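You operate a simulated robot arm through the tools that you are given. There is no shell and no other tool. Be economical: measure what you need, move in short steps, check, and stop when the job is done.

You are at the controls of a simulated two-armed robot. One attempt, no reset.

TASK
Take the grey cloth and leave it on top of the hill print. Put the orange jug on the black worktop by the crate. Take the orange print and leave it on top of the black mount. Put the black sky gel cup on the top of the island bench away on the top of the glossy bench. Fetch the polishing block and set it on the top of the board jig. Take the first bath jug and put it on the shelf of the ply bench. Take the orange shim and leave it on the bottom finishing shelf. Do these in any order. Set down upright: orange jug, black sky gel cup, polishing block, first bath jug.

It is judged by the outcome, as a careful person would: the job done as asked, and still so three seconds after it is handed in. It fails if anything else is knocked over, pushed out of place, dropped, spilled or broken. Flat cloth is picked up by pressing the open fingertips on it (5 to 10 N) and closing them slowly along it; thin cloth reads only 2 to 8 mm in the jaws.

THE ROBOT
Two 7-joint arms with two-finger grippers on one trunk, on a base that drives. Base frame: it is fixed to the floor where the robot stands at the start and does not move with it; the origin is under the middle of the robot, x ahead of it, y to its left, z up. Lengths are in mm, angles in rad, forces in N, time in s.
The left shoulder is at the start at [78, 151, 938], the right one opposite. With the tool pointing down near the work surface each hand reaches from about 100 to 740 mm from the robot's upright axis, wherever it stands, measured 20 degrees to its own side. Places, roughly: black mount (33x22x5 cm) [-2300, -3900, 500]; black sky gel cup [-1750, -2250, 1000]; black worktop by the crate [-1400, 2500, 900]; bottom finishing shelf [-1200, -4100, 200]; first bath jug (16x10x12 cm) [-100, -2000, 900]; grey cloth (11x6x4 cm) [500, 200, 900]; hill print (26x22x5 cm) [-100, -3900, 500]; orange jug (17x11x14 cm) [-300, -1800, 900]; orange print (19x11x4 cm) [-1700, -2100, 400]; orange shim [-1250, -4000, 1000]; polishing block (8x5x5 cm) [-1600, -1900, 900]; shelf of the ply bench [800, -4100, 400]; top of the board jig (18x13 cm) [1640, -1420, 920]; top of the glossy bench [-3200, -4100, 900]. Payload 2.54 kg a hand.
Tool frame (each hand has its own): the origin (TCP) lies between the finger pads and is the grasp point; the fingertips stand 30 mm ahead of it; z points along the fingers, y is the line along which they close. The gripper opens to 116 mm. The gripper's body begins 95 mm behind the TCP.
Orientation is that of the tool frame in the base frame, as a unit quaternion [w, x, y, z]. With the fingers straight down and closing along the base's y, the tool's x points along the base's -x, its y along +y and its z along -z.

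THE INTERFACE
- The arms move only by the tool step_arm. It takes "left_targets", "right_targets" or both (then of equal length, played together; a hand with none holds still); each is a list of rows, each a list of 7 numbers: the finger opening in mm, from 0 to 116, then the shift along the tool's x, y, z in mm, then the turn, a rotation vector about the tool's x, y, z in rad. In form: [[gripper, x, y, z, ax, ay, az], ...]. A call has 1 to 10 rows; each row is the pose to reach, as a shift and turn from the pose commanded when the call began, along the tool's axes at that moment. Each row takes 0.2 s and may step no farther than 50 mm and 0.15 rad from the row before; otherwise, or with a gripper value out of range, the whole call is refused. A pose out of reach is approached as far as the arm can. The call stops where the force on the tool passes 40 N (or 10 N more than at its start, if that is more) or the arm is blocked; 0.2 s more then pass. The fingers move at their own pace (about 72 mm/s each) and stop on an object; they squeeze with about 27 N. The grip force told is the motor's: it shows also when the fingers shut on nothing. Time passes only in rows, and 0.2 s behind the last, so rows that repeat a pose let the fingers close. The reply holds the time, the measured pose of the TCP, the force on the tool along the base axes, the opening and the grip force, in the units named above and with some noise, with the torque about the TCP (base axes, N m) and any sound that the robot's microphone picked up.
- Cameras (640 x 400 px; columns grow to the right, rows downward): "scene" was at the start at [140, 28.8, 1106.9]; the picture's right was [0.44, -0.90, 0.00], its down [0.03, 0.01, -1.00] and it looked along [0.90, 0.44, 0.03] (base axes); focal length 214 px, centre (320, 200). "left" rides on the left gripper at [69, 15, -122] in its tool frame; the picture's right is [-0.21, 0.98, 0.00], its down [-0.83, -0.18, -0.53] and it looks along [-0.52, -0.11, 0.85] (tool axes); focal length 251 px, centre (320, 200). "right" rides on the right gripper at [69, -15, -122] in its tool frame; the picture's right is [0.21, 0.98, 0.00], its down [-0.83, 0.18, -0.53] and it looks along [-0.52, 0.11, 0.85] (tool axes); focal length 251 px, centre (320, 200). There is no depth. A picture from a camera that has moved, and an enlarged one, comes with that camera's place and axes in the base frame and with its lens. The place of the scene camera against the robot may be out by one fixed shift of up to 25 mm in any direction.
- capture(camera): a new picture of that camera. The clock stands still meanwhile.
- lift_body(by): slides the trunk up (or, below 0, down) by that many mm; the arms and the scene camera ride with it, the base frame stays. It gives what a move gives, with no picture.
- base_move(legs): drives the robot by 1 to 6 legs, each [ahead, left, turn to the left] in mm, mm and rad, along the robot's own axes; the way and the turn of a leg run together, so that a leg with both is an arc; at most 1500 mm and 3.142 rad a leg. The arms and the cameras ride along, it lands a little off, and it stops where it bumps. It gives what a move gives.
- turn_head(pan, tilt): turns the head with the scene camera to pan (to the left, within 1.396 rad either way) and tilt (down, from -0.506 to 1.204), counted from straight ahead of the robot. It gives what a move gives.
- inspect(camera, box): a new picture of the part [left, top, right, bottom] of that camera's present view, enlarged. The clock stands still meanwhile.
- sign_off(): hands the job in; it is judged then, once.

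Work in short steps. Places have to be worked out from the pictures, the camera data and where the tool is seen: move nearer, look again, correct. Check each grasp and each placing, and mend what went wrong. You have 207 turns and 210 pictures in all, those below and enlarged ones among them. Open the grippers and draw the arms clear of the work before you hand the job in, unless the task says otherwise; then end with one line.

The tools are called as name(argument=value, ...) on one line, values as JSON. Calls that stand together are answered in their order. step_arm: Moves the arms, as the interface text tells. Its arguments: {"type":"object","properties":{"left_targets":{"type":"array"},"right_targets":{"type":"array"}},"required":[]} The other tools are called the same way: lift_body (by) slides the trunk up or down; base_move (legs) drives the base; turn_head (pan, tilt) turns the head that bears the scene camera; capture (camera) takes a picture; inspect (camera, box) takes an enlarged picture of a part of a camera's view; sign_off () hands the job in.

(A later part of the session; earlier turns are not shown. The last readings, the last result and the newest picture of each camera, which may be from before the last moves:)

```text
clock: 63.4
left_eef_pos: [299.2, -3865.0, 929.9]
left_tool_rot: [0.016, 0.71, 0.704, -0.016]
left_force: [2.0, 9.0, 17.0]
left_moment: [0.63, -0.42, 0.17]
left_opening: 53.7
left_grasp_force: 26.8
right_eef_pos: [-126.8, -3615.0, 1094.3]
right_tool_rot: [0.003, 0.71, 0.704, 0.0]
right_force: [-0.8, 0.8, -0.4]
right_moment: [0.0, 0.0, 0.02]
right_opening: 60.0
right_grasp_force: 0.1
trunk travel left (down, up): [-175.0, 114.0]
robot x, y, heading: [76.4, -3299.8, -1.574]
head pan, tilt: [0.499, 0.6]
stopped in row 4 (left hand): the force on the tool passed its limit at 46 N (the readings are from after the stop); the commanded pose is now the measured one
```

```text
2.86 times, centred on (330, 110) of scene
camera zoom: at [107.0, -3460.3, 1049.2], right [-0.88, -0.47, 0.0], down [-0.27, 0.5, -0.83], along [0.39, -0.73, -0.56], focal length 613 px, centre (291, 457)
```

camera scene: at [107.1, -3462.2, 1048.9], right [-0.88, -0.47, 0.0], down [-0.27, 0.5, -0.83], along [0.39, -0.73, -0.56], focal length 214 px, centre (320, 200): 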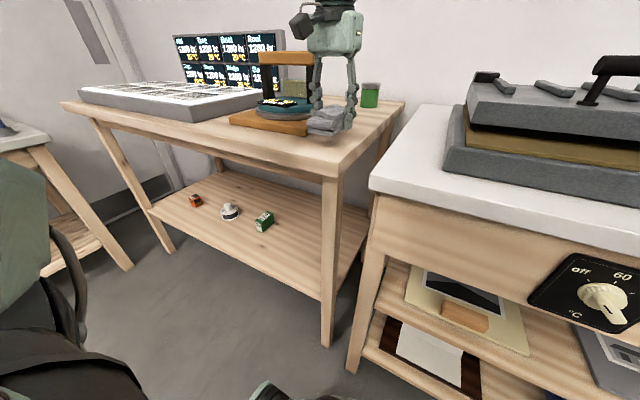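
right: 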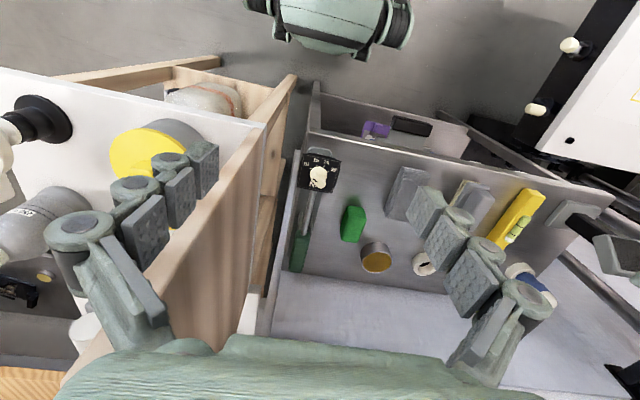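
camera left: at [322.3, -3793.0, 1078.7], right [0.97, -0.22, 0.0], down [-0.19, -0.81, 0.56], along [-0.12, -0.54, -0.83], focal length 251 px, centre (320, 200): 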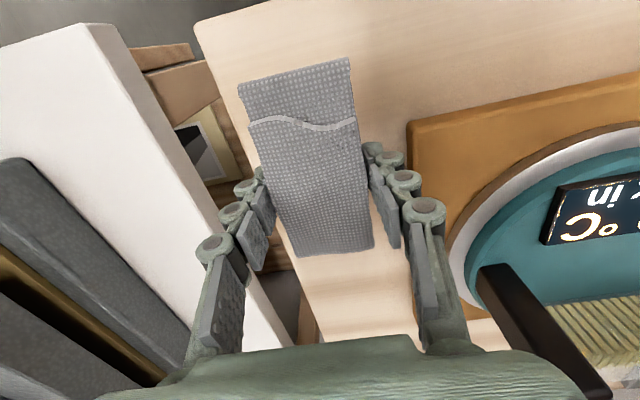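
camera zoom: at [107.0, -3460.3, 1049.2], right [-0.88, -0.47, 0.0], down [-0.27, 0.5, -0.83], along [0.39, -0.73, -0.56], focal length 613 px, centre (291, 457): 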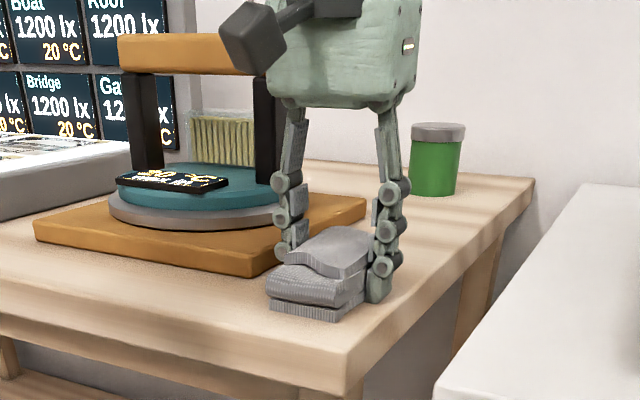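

The cloth rests on the ply top (TCP contact ≈ 926). I release to 80 mm, rise, and pitch the tool forward about 60° for a regrasp from the near end.

step_arm(left_targets=[[54, 0, 0, -3, 0, 0, 0], [80, 0, 0, -3, 0, 0, 0], [80, 0, 0, -3, 0, 0, 0], [80, 0, 0, -30, 0, 0, 0], [80, 0, 0, -75, 0, 0, 0], [80, 0, 0, -120, 0, 0, 0], [80, 30, 0, -150, 0, 0, 0], [80, 75, 0, -150, 0, 0, 0], [80, 100, 0, -150, 0, 0, 0]])

step_arm(left_targets=[[80, 0, 0, 0, 0, -0.15, 0], [80, 0, 0, 0, 0, -0.3, 0], [80, 0, 0, 0, 0, -0.45, 0], [80, 0, 0, 0, 0, -0.6, 0], [80, 0, 0, 0, 0, -0.75, 0], [80, 0, 0, 0, 0, -0.9, 0], [80, 0, 0, 0, 0, -1.04, 0], [80, 0, 0, 0, 0, -1.04, 0]])

capture(camera="scene")

capture(camera="left")

```text
clock: 65.4
left_eef_pos: [302.1, -3761.4, 1071.7]
left_tool_rot: [0.013, 0.709, 0.705, -0.016]
left_force: [0.9, -0.1, 0.3]
left_moment: [-0.01, 0.02, 0.0]
left_opening: 80.0
left_grasp_force: 0.0
right_eef_pos: [-123.9, -3616.5, 1093.4]
right_tool_rot: [0.001, 0.71, 0.704, 0.0]
right_force: [1.3, -0.7, 0.0]
right_moment: [0.02, 0.01, 0.0]
right_opening: 59.8
right_grasp_force: 0.0
trunk travel left (down, up): [-175.0, 114.0]
robot x, y, heading: [73.5, -3311.7, -1.579]
head pan, tilt: [0.499, 0.6]
```

```text
clock: 67.2
left_eef_pos: [301.0, -3761.5, 1071.1]
left_tool_rot: [0.362, 0.608, 0.604, -0.366]
left_force: [0.1, 0.3, 0.3]
left_moment: [-0.03, 0.04, 0.02]
left_opening: 80.0
left_grasp_force: 0.2
right_eef_pos: [-125.5, -3617.6, 1092.2]
right_tool_rot: [0.0, 0.71, 0.704, -0.001]
right_force: [0.9, 0.5, 0.8]
right_moment: [0.03, 0.01, -0.02]
right_opening: 60.1
right_grasp_force: 0.1
trunk travel left (down, up): [-175.0, 114.0]
robot x, y, heading: [72.8, -3310.2, -1.576]
head pan, tilt: [0.499, 0.6]
```

```text
174 pictures are left
camera scene: at [107.3, -3462.2, 1048.9], right [-0.88, -0.47, 0.0], down [-0.27, 0.5, -0.83], along [0.39, -0.73, -0.56], focal length 214 px, centre (320, 200)
```

scene: 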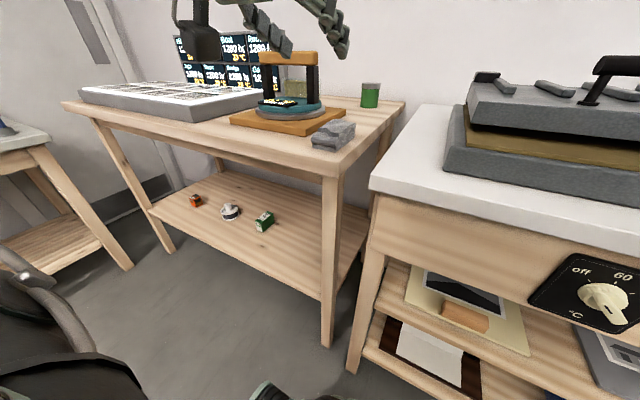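

```text
173 pictures are left
camera left: at [316.5, -3621.1, 1067.5], right [0.98, -0.11, 0.19], down [-0.18, 0.09, 0.98], along [-0.12, -0.99, 0.06], focal length 251 px, centre (320, 200)
```

left: 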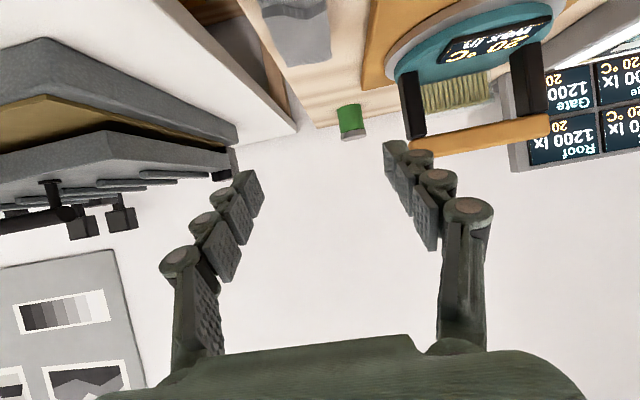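

The cloth sits squarely on the ply top. I lower the pitched hand in front of its near end and look.

step_arm(left_targets=[[80, 35, 0, 20, 0, 0, 0], [80, 70, 0, 40, 0, 0, 0], [80, 105, 0, 60, 0, 0, 0], [80, 134, 0, 77, 0, 0, 0], [80, 134, 0, 77, 0, 0, 0]])

capture(camera="left")

inspect(camera="scene", box=[220, 40, 440, 180])

```text
clock: 68.4
left_eef_pos: [303.4, -3814.1, 946.5]
left_tool_rot: [0.361, 0.608, 0.604, -0.366]
left_force: [-1.0, 0.2, 0.2]
left_moment: [-0.04, 0.0, 0.0]
left_opening: 80.2
left_grasp_force: 0.0
left hand out of reach, approached as far as the arm can: row 2, 3, 4, 5
right_eef_pos: [-125.3, -3616.9, 1094.8]
right_tool_rot: [0.002, 0.71, 0.704, 0.001]
right_force: [0.1, 0.5, 0.2]
right_moment: [0.0, -0.03, -0.01]
right_opening: 60.0
right_grasp_force: 0.1
trunk travel left (down, up): [-175.0, 114.0]
robot x, y, heading: [73.0, -3301.5, -1.583]
head pan, tilt: [0.499, 0.6]
```

```text
172 pictures are left
camera left: at [319.9, -3674.0, 942.7], right [0.98, -0.11, 0.19], down [-0.18, 0.08, 0.98], along [-0.12, -0.99, 0.06], focal length 251 px, centre (320, 200)
```

left: 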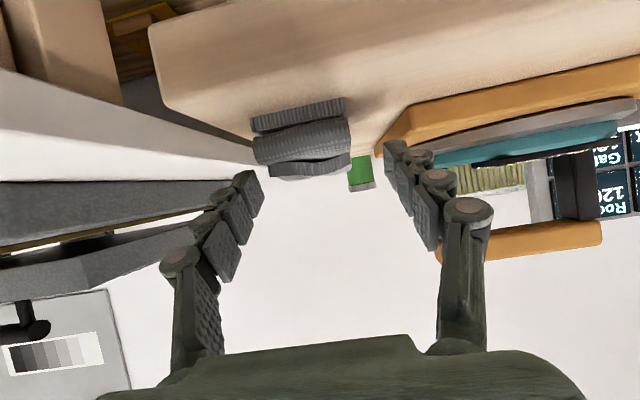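

```text
2.86 times, centred on (330, 110) of scene
camera zoom: at [107.3, -3462.1, 1048.9], right [-0.88, -0.47, 0.0], down [-0.27, 0.5, -0.83], along [0.39, -0.73, -0.56], focal length 613 px, centre (291, 457)
```

zoom: 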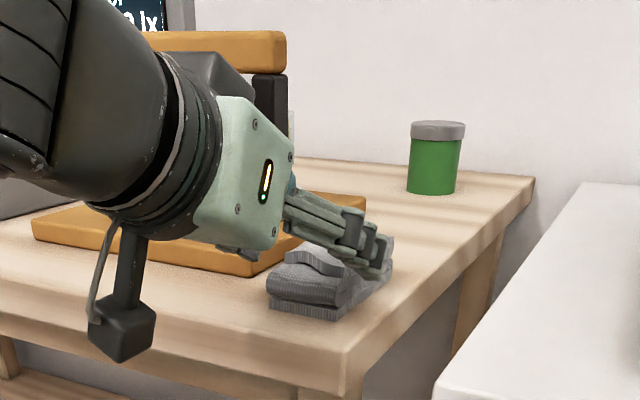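

The arm folded too far for that pose; I lower the trunk instead. The cloth lies ~9 mm toward −x of the hand's centre, so I also step sideways.

step_arm(left_targets=[[90, 70, -9, 40, 0, 0, 0], [90, 70, -9, 40, 0, 0, 0]])

capture(camera="left")

```text
refused: row 1 steps farther than a row can; nothing moved
```

```text
170 pictures are left
camera left: at [319.9, -3674.0, 942.7], right [0.98, -0.11, 0.19], down [-0.18, 0.08, 0.98], along [-0.12, -0.99, 0.06], focal length 251 px, centre (320, 200)
```

left: 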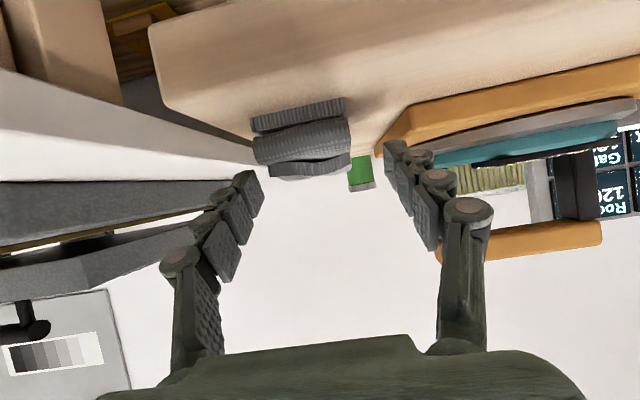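

I shift by −9 along the tool's y only and open slightly.

step_arm(left_targets=[[90, 0, -9, 0, 0, 0, 0], [90, 0, -9, 0, 0, 0, 0]])

lift_body(by=-20)

capture(camera="left")

```text
clock: 69.0
left_eef_pos: [296.2, -3815.7, 946.4]
left_tool_rot: [0.362, 0.608, 0.604, -0.366]
left_force: [-0.5, -0.9, 1.0]
left_moment: [-0.01, 0.0, -0.03]
left_opening: 90.3
left_grasp_force: 0.2
right_eef_pos: [-124.5, -3615.9, 1093.9]
right_tool_rot: [0.002, 0.711, 0.703, 0.0]
right_force: [-0.3, 0.8, -0.3]
right_moment: [0.03, -0.01, 0.0]
right_opening: 60.0
right_grasp_force: 0.0
trunk travel left (down, up): [-175.0, 114.0]
robot x, y, heading: [75.9, -3306.2, -1.573]
head pan, tilt: [0.499, 0.6]
```

```text
clock: 69.7
left_eef_pos: [295.2, -3814.8, 927.6]
left_tool_rot: [0.361, 0.609, 0.604, -0.366]
left_force: [-0.4, 1.0, -0.4]
left_moment: [0.0, -0.02, -0.01]
left_opening: 90.1
left_grasp_force: 0.0
right_eef_pos: [-124.4, -3616.9, 1074.2]
right_tool_rot: [0.002, 0.71, 0.704, 0.0]
right_force: [-0.3, 0.4, -0.5]
right_moment: [-0.04, -0.02, -0.02]
right_opening: 59.9
right_grasp_force: 0.0
trunk travel left (down, up): [-155.0, 134.0]
robot x, y, heading: [73.4, -3305.0, -1.578]
head pan, tilt: [0.499, 0.6]
```

```text
169 pictures are left
camera left: at [311.4, -3674.2, 923.3], right [0.98, -0.11, 0.19], down [-0.18, 0.08, 0.98], along [-0.12, -0.99, 0.06], focal length 251 px, centre (320, 200)
```

left: 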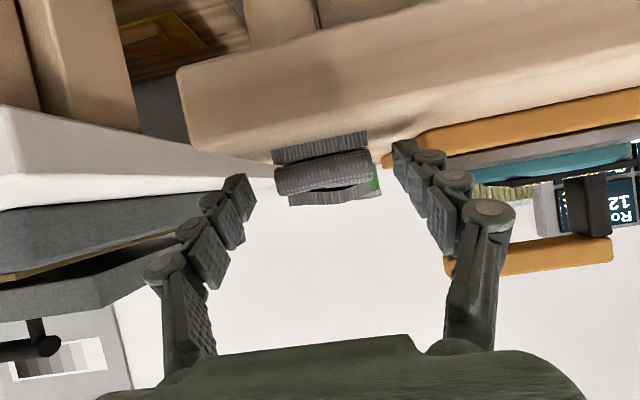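

The cloth is centred between the fingers. I lower 14 mm more and close.

lift_body(by=-14)

step_arm(left_targets=[[70, 0, 0, 0, 0, 0, 0], [40, 0, 0, 0, 0, 0, 0], [20, 0, 0, 0, 0, 0, 0], [20, 0, 0, 0, 0, 0, 0], [20, 0, 0, 0, 0, 0, 0]])

capture(camera="left")

inspect(camera="scene", box=[220, 40, 440, 180])

```text
clock: 70.3
left_eef_pos: [295.1, -3815.3, 919.7]
left_tool_rot: [0.367, 0.607, 0.601, -0.369]
left_force: [-0.6, -5.3, 24.9]
left_moment: [-0.46, -1.21, -0.19]
left_opening: 93.1
left_grasp_force: 1.9
right_eef_pos: [-125.6, -3615.9, 1060.3]
right_tool_rot: [0.002, 0.71, 0.704, 0.0]
right_force: [-0.5, 0.0, 0.1]
right_moment: [-0.01, -0.03, -0.04]
right_opening: 59.6
right_grasp_force: 0.1
trunk travel left (down, up): [-141.0, 148.0]
robot x, y, heading: [76.1, -3308.5, -1.578]
head pan, tilt: [0.499, 0.6]
```

```text
clock: 71.4
left_eef_pos: [290.2, -3814.6, 922.5]
left_tool_rot: [0.369, 0.607, 0.596, -0.374]
left_force: [-8.4, 6.4, 17.7]
left_moment: [-0.04, 0.68, -0.18]
left_opening: 55.8
left_grasp_force: 45.0
right_eef_pos: [-127.7, -3615.3, 1058.4]
right_tool_rot: [0.004, 0.71, 0.704, 0.001]
right_force: [0.4, -0.9, -0.3]
right_moment: [0.01, -0.01, 0.02]
right_opening: 60.0
right_grasp_force: 0.1
trunk travel left (down, up): [-141.0, 148.0]
robot x, y, heading: [71.8, -3307.7, -1.583]
head pan, tilt: [0.499, 0.6]
stopped in row 5 (left hand): the force on the tool passed its limit at 40 N (the readings are from after the stop); the commanded pose is now the measured one
```

```text
168 pictures are left
camera left: at [308.2, -3674.9, 915.5], right [0.97, -0.11, 0.19], down [-0.18, 0.11, 0.98], along [-0.13, -0.99, 0.09], focal length 251 px, centre (320, 200)
```

left: 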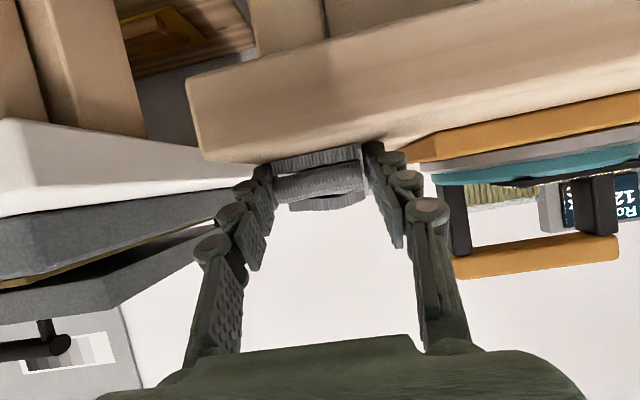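

```text
2.86 times, centred on (330, 110) of scene
camera zoom: at [105.1, -3460.1, 1014.8], right [-0.88, -0.47, 0.0], down [-0.26, 0.5, -0.83], along [0.39, -0.73, -0.56], focal length 613 px, centre (291, 457)
```

zoom: 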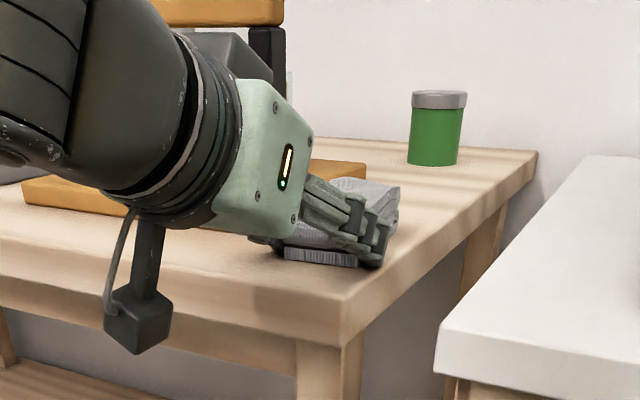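

Gripped from the near end at 56 mm. I raise by the trunk and check that the cloth stays level.

lift_body(by=100)

capture(camera="scene")

```text
clock: 72.7
left_eef_pos: [294.8, -3815.8, 1016.1]
left_tool_rot: [0.366, 0.608, 0.599, -0.37]
left_force: [-1.3, 0.9, -1.3]
left_moment: [0.03, 0.03, 0.02]
left_opening: 55.0
left_grasp_force: 26.6
right_eef_pos: [-125.5, -3617.5, 1159.0]
right_tool_rot: [0.002, 0.71, 0.704, 0.001]
right_force: [-0.4, -0.4, 0.7]
right_moment: [0.01, 0.04, 0.01]
right_opening: 60.5
right_grasp_force: 0.0
trunk travel left (down, up): [-241.0, 48.0]
robot x, y, heading: [74.2, -3302.6, -1.579]
head pan, tilt: [0.499, 0.6]
```

```text
166 pictures are left
camera scene: at [107.3, -3462.2, 1114.8], right [-0.88, -0.47, 0.0], down [-0.27, 0.5, -0.82], along [0.39, -0.73, -0.57], focal length 214 px, centre (320, 200)
```

scene: 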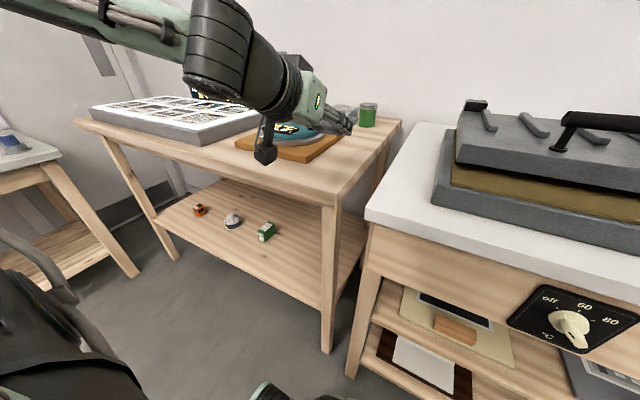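

Cloth held level. The print spans about x −195…64, y −3850…−4070 with its handle in front. I back off, go sideways, and lower the trunk all the way.

base_move(legs=[[-200, 0, 0], [0, -361, 0]])

lift_body(by=-240)

step_arm(left_targets=[[20, 17, 0, 40, 0, 0, 0], [20, 34, 0, 80, 0, 0, 0], [20, 60, 0, 117, 0, 0, 0], [20, 95, 0, 138, 0, 0, 0], [20, 130, 0, 158, 0, 0, 0], [20, 145, 0, 167, 0, 0, 0], [20, 145, 0, 167, 0, 0, 0]])

turn_head(pan=0.2, tilt=0.5)

capture(camera="scene")

```text
clock: 78.0
left_eef_pos: [-64.0, -3611.6, 1016.4]
left_tool_rot: [0.366, 0.608, 0.6, -0.369]
left_force: [-0.4, -0.4, -1.4]
left_moment: [0.05, -0.01, -0.04]
left_opening: 54.5
left_grasp_force: 27.3
right_eef_pos: [-484.6, -3415.5, 1158.6]
right_tool_rot: [0.001, 0.709, 0.706, 0.0]
right_force: [-0.9, 0.8, 0.1]
right_moment: [-0.03, -0.02, -0.03]
right_opening: 60.0
right_grasp_force: 0.1
trunk travel left (down, up): [-241.0, 48.0]
robot x, y, heading: [-286.8, -3099.1, -1.576]
head pan, tilt: [0.499, 0.6]
```

```text
clock: 80.5
left_eef_pos: [-65.1, -3611.3, 777.7]
left_tool_rot: [0.366, 0.608, 0.6, -0.37]
left_force: [-0.6, 0.3, -0.1]
left_moment: [-0.01, 0.01, -0.02]
left_opening: 53.9
left_grasp_force: 27.1
right_eef_pos: [-483.5, -3414.1, 919.3]
right_tool_rot: [0.001, 0.709, 0.705, 0.0]
right_force: [1.1, -0.4, -0.1]
right_moment: [0.05, -0.02, -0.03]
right_opening: 59.9
right_grasp_force: 0.1
trunk travel left (down, up): [-1.0, 288.0]
robot x, y, heading: [-281.4, -3101.5, -1.573]
head pan, tilt: [0.499, 0.6]
```

```text
clock: 82.1
left_eef_pos: [-66.1, -3694.9, 570.9]
left_tool_rot: [0.366, 0.608, 0.6, -0.37]
left_force: [-0.7, -0.3, -0.8]
left_moment: [0.06, -0.03, 0.0]
left_opening: 53.4
left_grasp_force: 26.9
right_eef_pos: [-484.9, -3413.5, 918.3]
right_tool_rot: [0.001, 0.709, 0.706, 0.0]
right_force: [0.9, 0.5, -0.3]
right_moment: [0.04, -0.04, 0.01]
right_opening: 60.1
right_grasp_force: 0.1
trunk travel left (down, up): [-1.0, 288.0]
robot x, y, heading: [-288.2, -3104.6, -1.579]
head pan, tilt: [0.499, 0.6]
```

```text
clock: 82.9
left_eef_pos: [-65.9, -3693.7, 570.6]
left_tool_rot: [0.367, 0.607, 0.6, -0.369]
left_force: [-0.1, -0.4, 0.4]
left_moment: [0.03, 0.04, -0.03]
left_opening: 53.8
left_grasp_force: 27.5
right_eef_pos: [-485.4, -3413.5, 920.3]
right_tool_rot: [0.002, 0.709, 0.706, 0.001]
right_force: [-0.3, -0.3, -0.1]
right_moment: [0.02, 0.03, 0.0]
right_opening: 60.0
right_grasp_force: 0.0
trunk travel left (down, up): [-1.0, 288.0]
robot x, y, heading: [-286.4, -3102.0, -1.575]
head pan, tilt: [0.201, 0.499]
```

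```text
165 pictures are left
camera scene: at [-276.9, -3270.3, 883.9], right [-0.98, -0.2, 0.0], down [-0.09, 0.47, -0.88], along [0.17, -0.86, -0.48], focal length 214 px, centre (320, 200)
```

scene: 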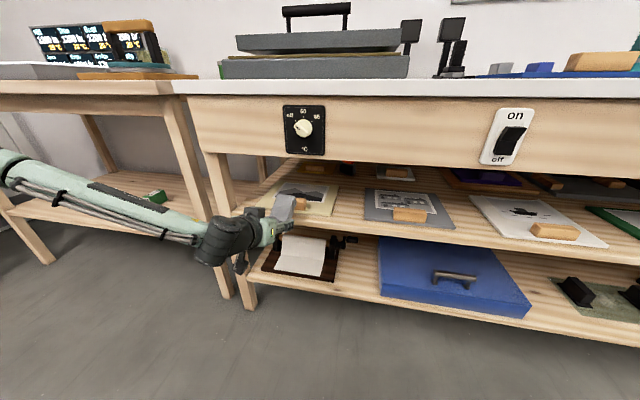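

The pose was reached. The cloth seems tilted in the jaws; I look closer with both cameras.

inspect(camera="scene", box=[200, 140, 420, 300])

capture(camera="left")

```text
2.50 times, centred on (310, 220) of scene
camera zoom: at [-276.9, -3270.3, 883.9], right [-0.98, -0.2, 0.0], down [-0.09, 0.47, -0.88], along [0.17, -0.86, -0.48], focal length 536 px, centre (345, 150)
```

zoom: 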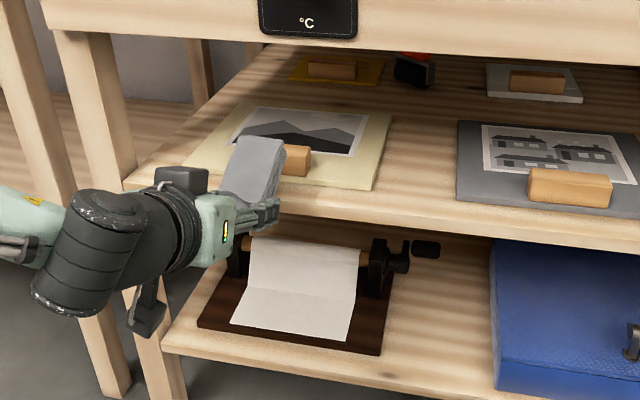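

```text
163 pictures are left
camera left: at [-49.0, -3553.7, 565.5], right [0.98, -0.11, 0.19], down [-0.18, 0.1, 0.98], along [-0.13, -0.99, 0.07], focal length 251 px, centre (320, 200)
```

left: 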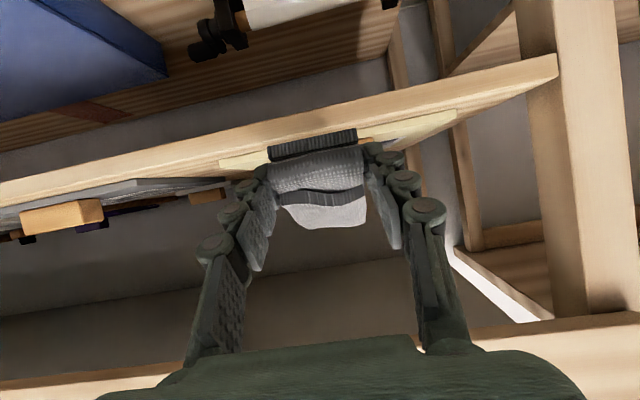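

The cloth's bottom is ~546 and the handle's top ~560, so I raise 35 mm, then drive in 150 mm and check the clearance.

step_arm(left_targets=[[20, -15, 0, -9, 0, 0, 0], [20, -30, 0, -17, 0, 0, 0], [20, -30, 0, -17, 0, 0, 0]])

base_move(legs=[[150, 0, 0]])

capture(camera="left")

inspect(camera="scene", box=[160, 140, 420, 340])

```text
clock: 83.7
left_eef_pos: [-65.1, -3691.1, 606.3]
left_tool_rot: [0.366, 0.607, 0.601, -0.369]
left_force: [-0.4, 0.0, 0.1]
left_moment: [0.02, 0.01, 0.01]
left_opening: 53.8
left_grasp_force: 26.9
right_eef_pos: [-484.9, -3414.4, 919.8]
right_tool_rot: [0.002, 0.709, 0.706, 0.001]
right_force: [0.1, -0.1, -0.6]
right_moment: [0.02, -0.02, -0.02]
right_opening: 60.0
right_grasp_force: 0.1
trunk travel left (down, up): [-1.0, 288.0]
robot x, y, heading: [-285.5, -3102.1, -1.575]
head pan, tilt: [0.201, 0.499]
```

```text
clock: 85.0
left_eef_pos: [-64.9, -3840.4, 606.4]
left_tool_rot: [0.367, 0.607, 0.601, -0.368]
left_force: [-0.1, -0.1, -1.2]
left_moment: [0.03, -0.01, -0.01]
left_opening: 53.8
left_grasp_force: 27.3
right_eef_pos: [-485.2, -3564.6, 918.6]
right_tool_rot: [0.003, 0.709, 0.705, 0.0]
right_force: [0.3, 0.3, 0.2]
right_moment: [-0.02, 0.03, 0.0]
right_opening: 59.9
right_grasp_force: 0.1
trunk travel left (down, up): [-1.0, 288.0]
robot x, y, heading: [-286.4, -3254.4, -1.571]
head pan, tilt: [0.201, 0.499]
```

```text
162 pictures are left
camera left: at [-48.2, -3699.9, 600.9], right [0.98, -0.11, 0.19], down [-0.18, 0.1, 0.98], along [-0.12, -0.99, 0.07], focal length 251 px, centre (320, 200)
```

left: 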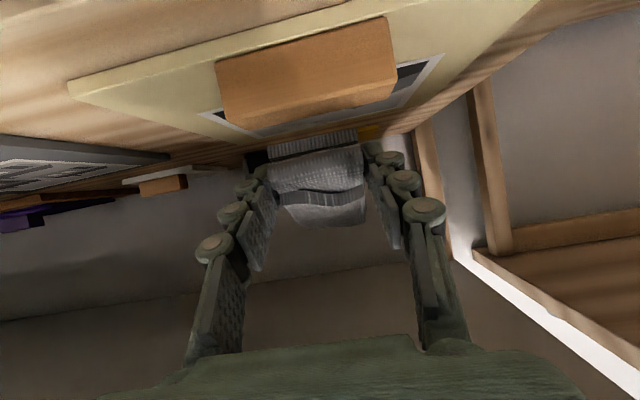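

```text
2.00 times, centred on (290, 240) of scene
camera zoom: at [-277.1, -3419.7, 884.0], right [-0.98, -0.2, 0.0], down [-0.09, 0.47, -0.88], along [0.17, -0.86, -0.48], focal length 429 px, centre (380, 120)
```

zoom: 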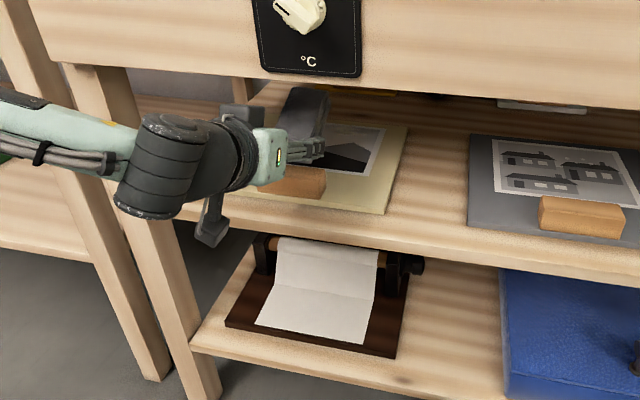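

The handle's top is ~552 and its front at y≈−3864. I lower 16 mm, drive in 75 mm so the cloth clears the handle, and check.

step_arm(left_targets=[[20, 14, 0, 8, 0, 0, 0], [20, 14, 0, 8, 0, 0, 0]])

base_move(legs=[[75, 0, 0]])

capture(camera="left")

inspect(camera="scene", box=[160, 140, 420, 340])

```text
clock: 85.7
left_eef_pos: [-64.5, -3842.0, 593.9]
left_tool_rot: [0.37, 0.605, 0.599, -0.372]
left_force: [1.9, 0.7, 18.8]
left_moment: [0.01, 0.18, -0.01]
left_opening: 53.9
left_grasp_force: 26.5
right_eef_pos: [-485.5, -3563.5, 920.1]
right_tool_rot: [0.002, 0.708, 0.706, 0.0]
right_force: [-0.3, 1.5, 0.4]
right_moment: [0.0, -0.01, 0.01]
right_opening: 59.7
right_grasp_force: 0.0
trunk travel left (down, up): [-1.0, 288.0]
robot x, y, heading: [-286.7, -3251.5, -1.574]
head pan, tilt: [0.201, 0.499]
```

```text
clock: 86.7
left_eef_pos: [-65.7, -3917.3, 589.4]
left_tool_rot: [0.367, 0.607, 0.601, -0.369]
left_force: [-0.2, -0.7, 0.1]
left_moment: [0.05, 0.02, 0.0]
left_opening: 53.7
left_grasp_force: 27.2
right_eef_pos: [-485.0, -3638.6, 919.9]
right_tool_rot: [0.001, 0.709, 0.705, 0.0]
right_force: [0.0, 0.3, 1.2]
right_moment: [-0.02, 0.02, 0.0]
right_opening: 60.1
right_grasp_force: 0.1
trunk travel left (down, up): [-1.0, 288.0]
robot x, y, heading: [-289.8, -3325.0, -1.575]
head pan, tilt: [0.201, 0.499]
```

```text
160 pictures are left
camera left: at [-48.7, -3776.6, 583.8], right [0.98, -0.11, 0.19], down [-0.18, 0.1, 0.98], along [-0.13, -0.99, 0.07], focal length 251 px, centre (320, 200)
```

left: 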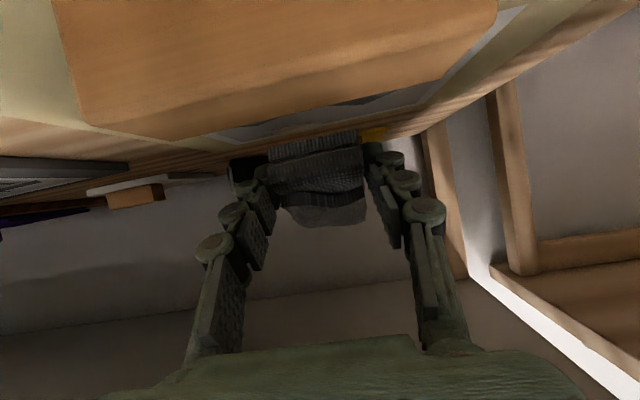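

```text
2.00 times, centred on (290, 240) of scene
camera zoom: at [-277.6, -3495.0, 883.9], right [-0.98, -0.2, 0.0], down [-0.09, 0.47, -0.88], along [0.17, -0.86, -0.48], focal length 429 px, centre (380, 120)
```

zoom: 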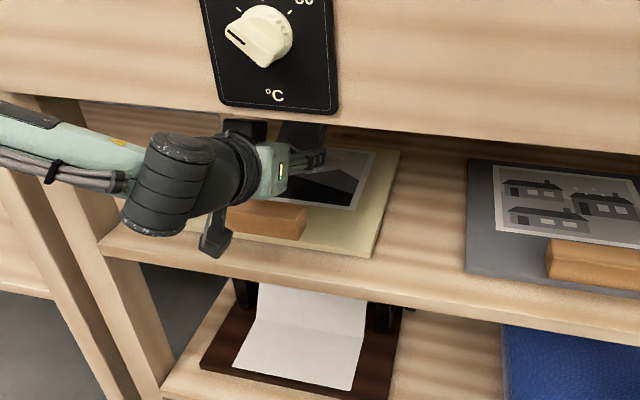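

No sign the print moved. I descend diagonally behind the handle until the cloth touches.

step_arm(left_targets=[[20, -3, 0, 15, 0, 0, 0], [20, 5, 0, 27, 0, 0, 0], [20, 14, 0, 32, 0, 0, 0], [20, 22, 0, 36, 0, 0, 0], [20, 27, 0, 39, 0, 0, 0], [20, 27, 0, 39, 0, 0, 0]])

capture(camera="left")

inspect(camera="scene", box=[220, 180, 380, 280])

```text
clock: 88.1
left_eef_pos: [-66.3, -3941.5, 552.5]
left_tool_rot: [0.371, 0.605, 0.598, -0.372]
left_force: [1.9, -10.1, 26.1]
left_moment: [-0.19, -0.09, 0.01]
left_opening: 54.3
left_grasp_force: 26.9
right_eef_pos: [-485.8, -3639.2, 919.7]
right_tool_rot: [0.003, 0.709, 0.705, -0.001]
right_force: [-0.2, -0.2, 0.6]
right_moment: [0.02, 0.0, 0.02]
right_opening: 60.0
right_grasp_force: 0.1
trunk travel left (down, up): [-1.0, 288.0]
robot x, y, heading: [-287.8, -3329.7, -1.572]
head pan, tilt: [0.201, 0.499]
```

```text
158 pictures are left
camera left: at [-50.2, -3800.9, 546.1], right [0.97, -0.11, 0.2], down [-0.18, 0.11, 0.98], along [-0.13, -0.99, 0.09], focal length 251 px, centre (320, 200)
```

left: 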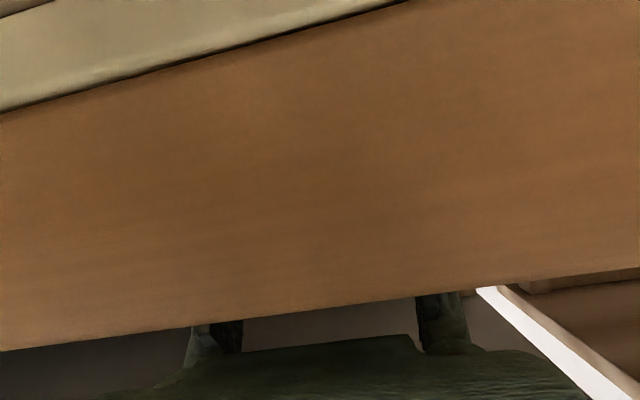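

```text
4.00 times, centred on (300, 230) of scene
camera zoom: at [-278.2, -3493.9, 884.5], right [-0.98, -0.2, 0.0], down [-0.09, 0.47, -0.88], along [0.17, -0.86, -0.48], focal length 858 px, centre (400, 80)
```

zoom: 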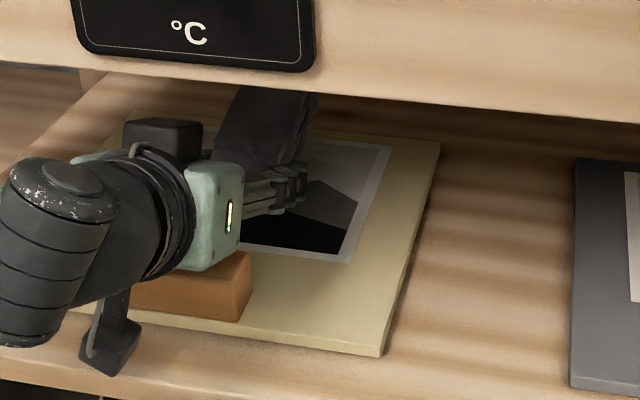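

The cloth touches down (26 N). I open the fingers and withdraw along the tool axis.

step_arm(left_targets=[[54, 0, 0, -2, 0, 0, 0], [70, 0, 0, -2, 0, 0, 0], [84, 0, 0, -2, 0, 0, 0], [84, 0, 0, -2, 0, 0, 0], [84, -3, 0, -25, 0, 0, 0], [84, -5, 0, -60, 0, 0, 0], [84, -5, 0, -100, 0, 0, 0], [84, -5, 0, -100, 0, 0, 0]])

inspect(camera="scene", box=[220, 160, 400, 280])

```text
clock: 89.9
left_eef_pos: [-64.6, -3858.7, 592.8]
left_tool_rot: [0.366, 0.608, 0.601, -0.368]
left_force: [0.0, -0.3, -0.8]
left_moment: [-0.05, -0.02, 0.04]
left_opening: 84.1
left_grasp_force: 0.0
left hand out of reach, approached as far as the arm can: row 7, 8
right_eef_pos: [-485.0, -3639.7, 919.9]
right_tool_rot: [0.002, 0.709, 0.706, 0.0]
right_force: [-0.5, -0.2, -0.3]
right_moment: [-0.01, 0.0, 0.0]
right_opening: 59.8
right_grasp_force: 0.1
trunk travel left (down, up): [-1.0, 288.0]
robot x, y, heading: [-286.0, -3328.5, -1.572]
head pan, tilt: [0.201, 0.499]
```

```text
3.33 times, centred on (310, 220) of scene
camera zoom: at [-277.6, -3495.0, 884.0], right [-0.98, -0.2, 0.0], down [-0.09, 0.47, -0.88], along [0.17, -0.86, -0.48], focal length 715 px, centre (353, 133)
```

zoom: 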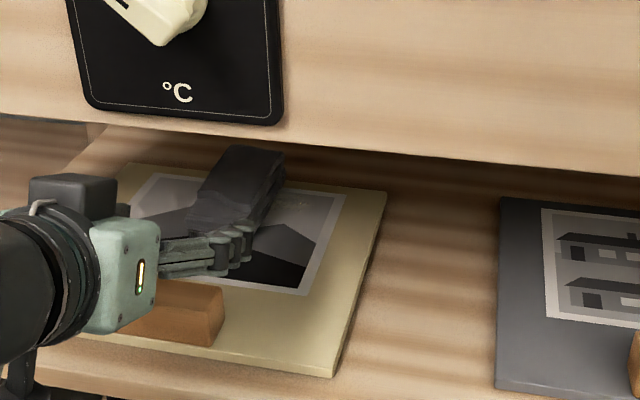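

The cloth lies flat on the print. I back the base away to withdraw the hand and take a confirming look.

base_move(legs=[[-350, 0, 0]])

inspect(camera="scene", box=[200, 130, 420, 270])

```text
clock: 92.2
left_eef_pos: [-60.2, -3505.5, 593.9]
left_tool_rot: [0.367, 0.606, 0.602, -0.368]
left_force: [0.3, -0.7, -0.4]
left_moment: [-0.01, -0.02, 0.0]
left_opening: 83.8
left_grasp_force: 0.1
right_eef_pos: [-482.5, -3287.9, 919.3]
right_tool_rot: [0.001, 0.707, 0.707, 0.0]
right_force: [0.5, 0.7, -0.3]
right_moment: [-0.01, -0.01, -0.01]
right_opening: 60.0
right_grasp_force: 0.0
trunk travel left (down, up): [-1.0, 288.0]
robot x, y, heading: [-286.5, -2974.0, -1.567]
head pan, tilt: [0.201, 0.499]
```

```text
2.86 times, centred on (310, 200) of scene
camera zoom: at [-276.3, -3142.5, 884.0], right [-0.98, -0.2, 0.0], down [-0.1, 0.47, -0.88], along [0.18, -0.86, -0.48], focal length 613 px, centre (349, 200)
```

zoom: 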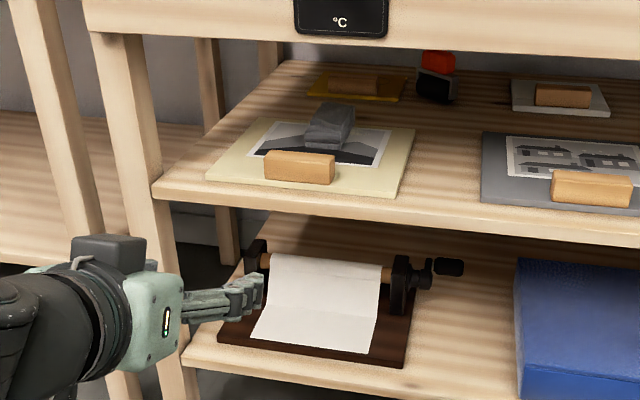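

Grey cloth done. I raise the trunk and turn around to face the island for the first bath jug.

lift_body(by=200)

base_move(legs=[[0, 0, 3.141]])

turn_head(pan=0.0, tilt=0.3)

capture(camera="scene")

```text
clock: 94.3
left_eef_pos: [-61.4, -3505.1, 793.3]
left_tool_rot: [0.366, 0.607, 0.601, -0.369]
left_force: [-0.1, 0.2, -0.3]
left_moment: [0.02, -0.01, 0.0]
left_opening: 84.3
left_grasp_force: 0.0
right_eef_pos: [-481.9, -3288.4, 1119.4]
right_tool_rot: [0.003, 0.707, 0.707, 0.001]
right_force: [-0.3, 0.8, -0.9]
right_moment: [-0.01, -0.01, -0.02]
right_opening: 60.1
right_grasp_force: 0.1
trunk travel left (down, up): [-201.0, 88.0]
robot x, y, heading: [-284.8, -2972.5, -1.57]
head pan, tilt: [0.201, 0.499]
```

```text
clock: 102.3
left_eef_pos: [-524.3, -2449.1, 793.9]
left_tool_rot: [-0.364, 0.609, -0.599, -0.371]
left_force: [-0.7, 0.3, 0.5]
left_moment: [0.01, 0.01, 0.0]
left_opening: 84.1
left_grasp_force: 0.0
right_eef_pos: [-97.5, -2657.1, 1119.5]
right_tool_rot: [0.0, 0.715, -0.699, -0.001]
right_force: [0.3, 0.4, -1.3]
right_moment: [-0.02, -0.01, -0.01]
right_opening: 60.0
right_grasp_force: 0.0
trunk travel left (down, up): [-201.0, 88.0]
robot x, y, heading: [-287.7, -2974.5, 1.595]
head pan, tilt: [0.201, 0.499]
```

```text
clock: 103.1
left_eef_pos: [-524.6, -2449.9, 792.6]
left_tool_rot: [-0.363, 0.61, -0.599, -0.371]
left_force: [0.4, -0.8, -0.3]
left_moment: [0.03, -0.03, 0.01]
left_opening: 84.2
left_grasp_force: 0.1
right_eef_pos: [-98.2, -2656.6, 1119.4]
right_tool_rot: [0.001, 0.716, -0.699, -0.001]
right_force: [-0.8, 0.7, 0.0]
right_moment: [-0.01, 0.0, 0.06]
right_opening: 60.1
right_grasp_force: 0.1
trunk travel left (down, up): [-201.0, 88.0]
robot x, y, heading: [-285.3, -2970.3, 1.594]
head pan, tilt: [0.0, 0.3]
```

```text
154 pictures are left
camera scene: at [-298.5, -2824.0, 1102.3], right [1.0, 0.02, 0.0], down [0.01, -0.3, -0.96], along [-0.02, 0.95, -0.3], focal length 214 px, centre (320, 200)
```

scene: 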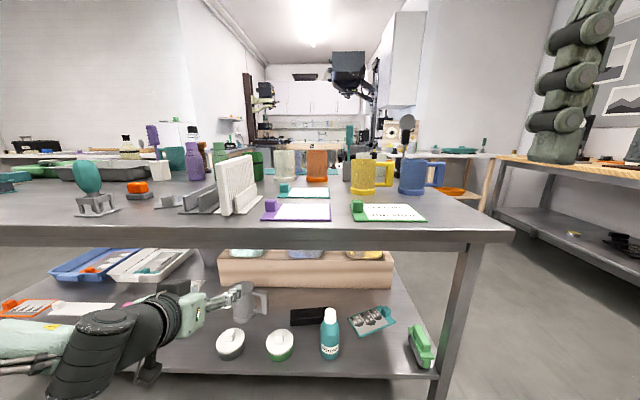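

I enlarge the jugs to read their labels; yellow sits near [−134, −1995].

inspect(camera="scene", box=[240, 110, 460, 230])

```text
2.91 times, centred on (350, 170) of scene
camera zoom: at [-298.5, -2824.0, 1102.3], right [1.0, 0.02, 0.0], down [0.01, -0.3, -0.96], along [-0.02, 0.95, -0.3], focal length 624 px, centre (233, 287)
```

zoom: 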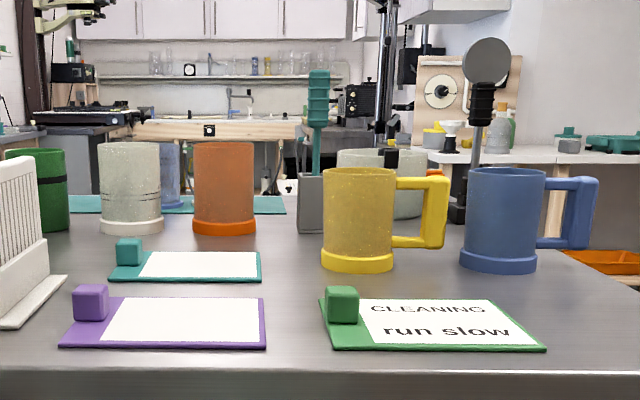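

By position the yellow jug is the first bath jug (the orange one stands at [−334, −1790]); its handle points +x. I bring the left arm up and back to vertical, and turn the right hand 90° to close along y.

step_arm(left_targets=[[84, -20, 0, -30, 0, 0.1, 0], [84, -40, 0, -60, 0, 0.2, 0], [84, -60, 0, -90, 0, 0.3, 0], [84, -80, 0, -120, 0, 0.42, 0], [84, -100, 0, -150, 0, 0.54, 0], [84, -120, 0, -180, 0, 0.66, 0], [84, -140, 0, -210, 0, 0.78, 0], [84, -160, 0, -240, 0, 0.9, 0], [84, -180, 0, -265, 0, 1.02, 0], [84, -185, 0, -280, 0, 1.04, 0]], right_targets=[[116, 0, 0, 0, 0, 0, 0.15], [116, 0, 0, 0, 0, 0, 0.3], [116, 0, 0, 0, 0, 0, 0.45], [116, 0, 0, 0, 0, 0, 0.6], [116, 0, 0, 0, 0, 0, 0.75], [116, 0, 0, 0, 0, 0, 0.9], [116, 0, 0, 0, 0, 0, 1.05], [116, 0, 0, 0, 0, 0, 1.2], [116, 0, 0, 0, 0, 0, 1.35], [116, 0, 0, 0, 0, 0, 1.5]])

```text
clock: 105.3
left_eef_pos: [-522.7, -2614.3, 1089.6]
left_tool_rot: [-0.017, 0.713, -0.701, -0.019]
left_force: [0.2, -0.5, -0.5]
left_moment: [-0.03, 0.0, -0.01]
left_opening: 84.2
left_grasp_force: 0.1
left hand out of reach, approached as far as the arm can: row 1, 2
right_eef_pos: [-98.0, -2656.6, 1119.6]
right_tool_rot: [-0.001, -0.046, 0.999, 0.001]
right_force: [-0.4, -0.2, -0.1]
right_moment: [0.01, -0.05, 0.03]
right_opening: 116.2
right_grasp_force: 0.0
trunk travel left (down, up): [-201.0, 88.0]
robot x, y, heading: [-290.4, -2973.3, 1.594]
head pan, tilt: [0.0, 0.3]
```

Both hands are vertical now. I raise the trunk 60 mm for clearance over the rack and drive to the island.

lift_body(by=70)

base_move(legs=[[333, 56, 0]])

turn_head(pan=-0.3, tilt=0.5)

capture(camera="scene")

capture(camera="right")

```text
clock: 106.4
left_eef_pos: [-521.9, -2614.0, 1157.3]
left_tool_rot: [-0.019, 0.713, -0.701, -0.02]
left_force: [0.0, 0.3, -0.3]
left_moment: [0.01, 0.0, 0.02]
left_opening: 83.9
left_grasp_force: 0.0
right_eef_pos: [-98.1, -2655.6, 1189.1]
right_tool_rot: [-0.001, -0.047, 0.999, 0.0]
right_force: [0.1, 0.1, -0.2]
right_moment: [-0.01, 0.02, 0.01]
right_opening: 116.1
right_grasp_force: 0.0
trunk travel left (down, up): [-271.0, 18.0]
robot x, y, heading: [-283.4, -2974.2, 1.591]
head pan, tilt: [0.0, 0.3]
```

```text
clock: 108.6
left_eef_pos: [-584.8, -2274.5, 1158.2]
left_tool_rot: [-0.018, 0.712, -0.702, -0.019]
left_force: [-0.5, -0.2, -0.7]
left_moment: [-0.04, -0.01, -0.01]
left_opening: 84.2
left_grasp_force: 0.1
right_eef_pos: [-159.6, -2319.2, 1188.5]
right_tool_rot: [-0.002, -0.044, 0.999, 0.001]
right_force: [1.2, -1.0, 0.1]
right_moment: [-0.04, -0.04, 0.02]
right_opening: 116.0
right_grasp_force: 0.1
trunk travel left (down, up): [-271.0, 18.0]
robot x, y, heading: [-351.8, -2636.1, 1.59]
head pan, tilt: [0.0, 0.3]
```

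```text
clock: 109.4
left_eef_pos: [-583.9, -2274.5, 1159.5]
left_tool_rot: [-0.018, 0.711, -0.702, -0.019]
left_force: [-0.1, 0.0, 0.2]
left_moment: [0.0, -0.03, 0.01]
left_opening: 83.9
left_grasp_force: 0.0
right_eef_pos: [-160.0, -2318.5, 1188.8]
right_tool_rot: [-0.001, -0.044, 0.999, 0.002]
right_force: [0.0, 0.5, -0.9]
right_moment: [0.01, -0.02, -0.01]
right_opening: 116.1
right_grasp_force: 0.0
trunk travel left (down, up): [-271.0, 18.0]
robot x, y, heading: [-349.2, -2637.4, 1.589]
head pan, tilt: [-0.3, 0.499]
```

```text
152 pictures are left
camera scene: at [-334.4, -2492.0, 1154.0], right [0.96, -0.28, 0.0], down [-0.13, -0.46, -0.88], along [0.24, 0.84, -0.48], focal length 214 px, centre (320, 200)
```

scene: 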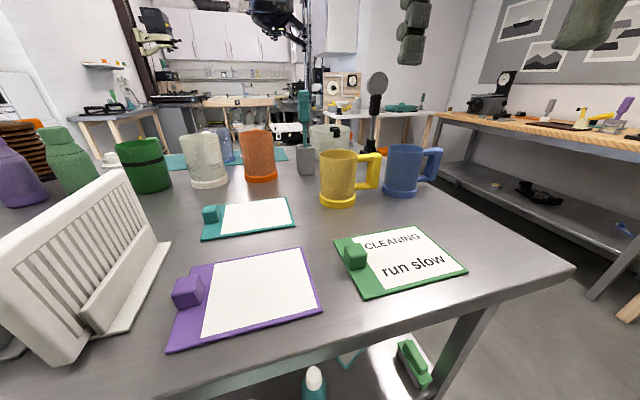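

```text
151 pictures are left
camera right: at [-225.4, -2342.0, 1310.5], right [-0.3, 0.95, 0.0], down [0.81, 0.25, 0.53], along [0.51, 0.16, -0.85], focal length 251 px, centre (320, 200)
```

right: 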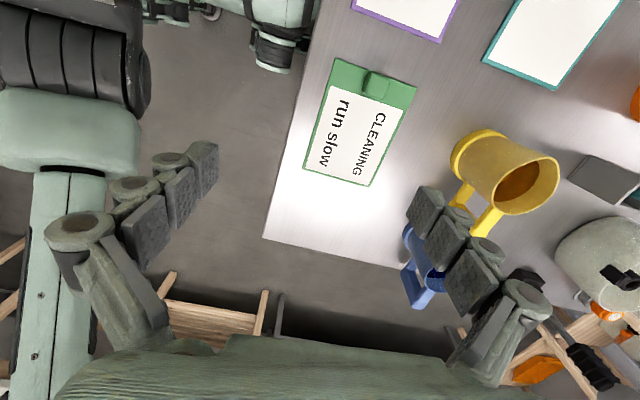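

Triangulation puts the yellow jug's axis at [−147, −1998], rim ≈ 985. I move the right hand above it, straightening the yaw.

step_arm(right_targets=[[116, -5, 40, 10, 0, 0, 0.02], [116, -10, 80, 20, 0, 0, 0.04], [116, -15, 120, 30, 0, 0, 0.06], [116, -20, 160, 40, 0, 0, 0.08], [116, -25, 200, 55, 0, 0, 0.09], [116, -30, 240, 70, 0, 0, 0.09], [116, -35, 280, 85, 0, 0, 0.09], [116, -40, 318, 100, 0, 0, 0.09], [116, -40, 318, 109, 0, 0, 0.09], [116, -40, 318, 109, 0, 0, 0.09]])

capture(camera="right")

inspect(camera="scene", box=[240, 60, 460, 220])

```text
clock: 111.6
left_eef_pos: [-584.5, -2274.4, 1157.3]
left_tool_rot: [-0.017, 0.711, -0.703, -0.02]
left_force: [-0.9, 0.3, -0.5]
left_moment: [-0.05, -0.02, 0.02]
left_opening: 84.0
left_grasp_force: 0.1
right_eef_pos: [-148.5, -1998.0, 1081.1]
right_tool_rot: [-0.001, 0.001, 1.0, 0.001]
right_force: [0.0, 0.6, 0.4]
right_moment: [0.0, -0.01, 0.01]
right_opening: 116.0
right_grasp_force: 0.1
trunk travel left (down, up): [-271.0, 18.0]
robot x, y, heading: [-354.2, -2636.0, 1.588]
head pan, tilt: [-0.3, 0.499]
```

```text
150 pictures are left
camera right: at [-216.0, -2014.6, 1201.5], right [-0.21, 0.98, 0.0], down [0.83, 0.18, 0.53], along [0.52, 0.12, -0.85], focal length 251 px, centre (320, 200)
```

right: 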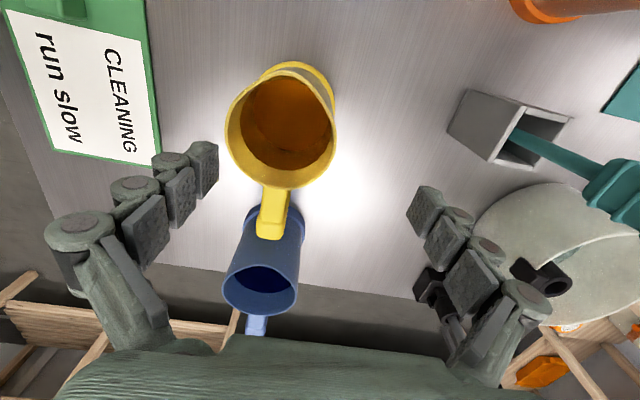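

```text
2.50 times, centred on (350, 140) of scene
camera zoom: at [-334.4, -2492.0, 1153.9], right [0.96, -0.28, 0.0], down [-0.13, -0.46, -0.88], along [0.24, 0.84, -0.48], focal length 536 px, centre (245, 350)
```

zoom: 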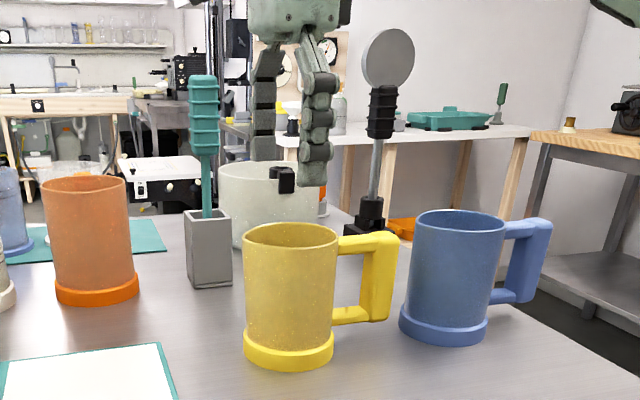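

The close view says the jug's axis is at about [−151, −2033]. I shift −35 in y, lower a little and recheck before straddling.

step_arm(right_targets=[[116, 3, -18, 10, 0, 0, 0], [116, 3, -35, 20, 0, 0, 0], [116, 3, -35, 28, 0, 0, 0], [116, 3, -35, 28, 0, 0, 0]])

capture(camera="right")

```text
clock: 112.6
left_eef_pos: [-585.0, -2273.9, 1157.0]
left_tool_rot: [-0.018, 0.711, -0.702, -0.02]
left_force: [-0.2, -1.1, -0.3]
left_moment: [0.0, 0.02, -0.04]
left_opening: 84.1
left_grasp_force: 0.0
right_eef_pos: [-152.5, -2032.8, 1053.8]
right_tool_rot: [-0.001, 0.0, 1.0, 0.001]
right_force: [1.0, -1.0, -0.7]
right_moment: [0.02, -0.01, 0.01]
right_opening: 115.9
right_grasp_force: 0.0
trunk travel left (down, up): [-271.0, 18.0]
robot x, y, heading: [-347.2, -2639.8, 1.589]
head pan, tilt: [-0.3, 0.499]
```

```text
148 pictures are left
camera right: at [-219.6, -2049.4, 1173.5], right [-0.21, 0.98, 0.0], down [0.83, 0.18, 0.53], along [0.52, 0.12, -0.85], focal length 251 px, centre (320, 200)
```

right: 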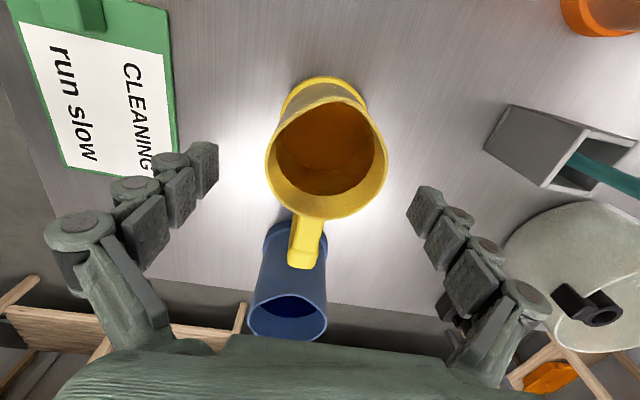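

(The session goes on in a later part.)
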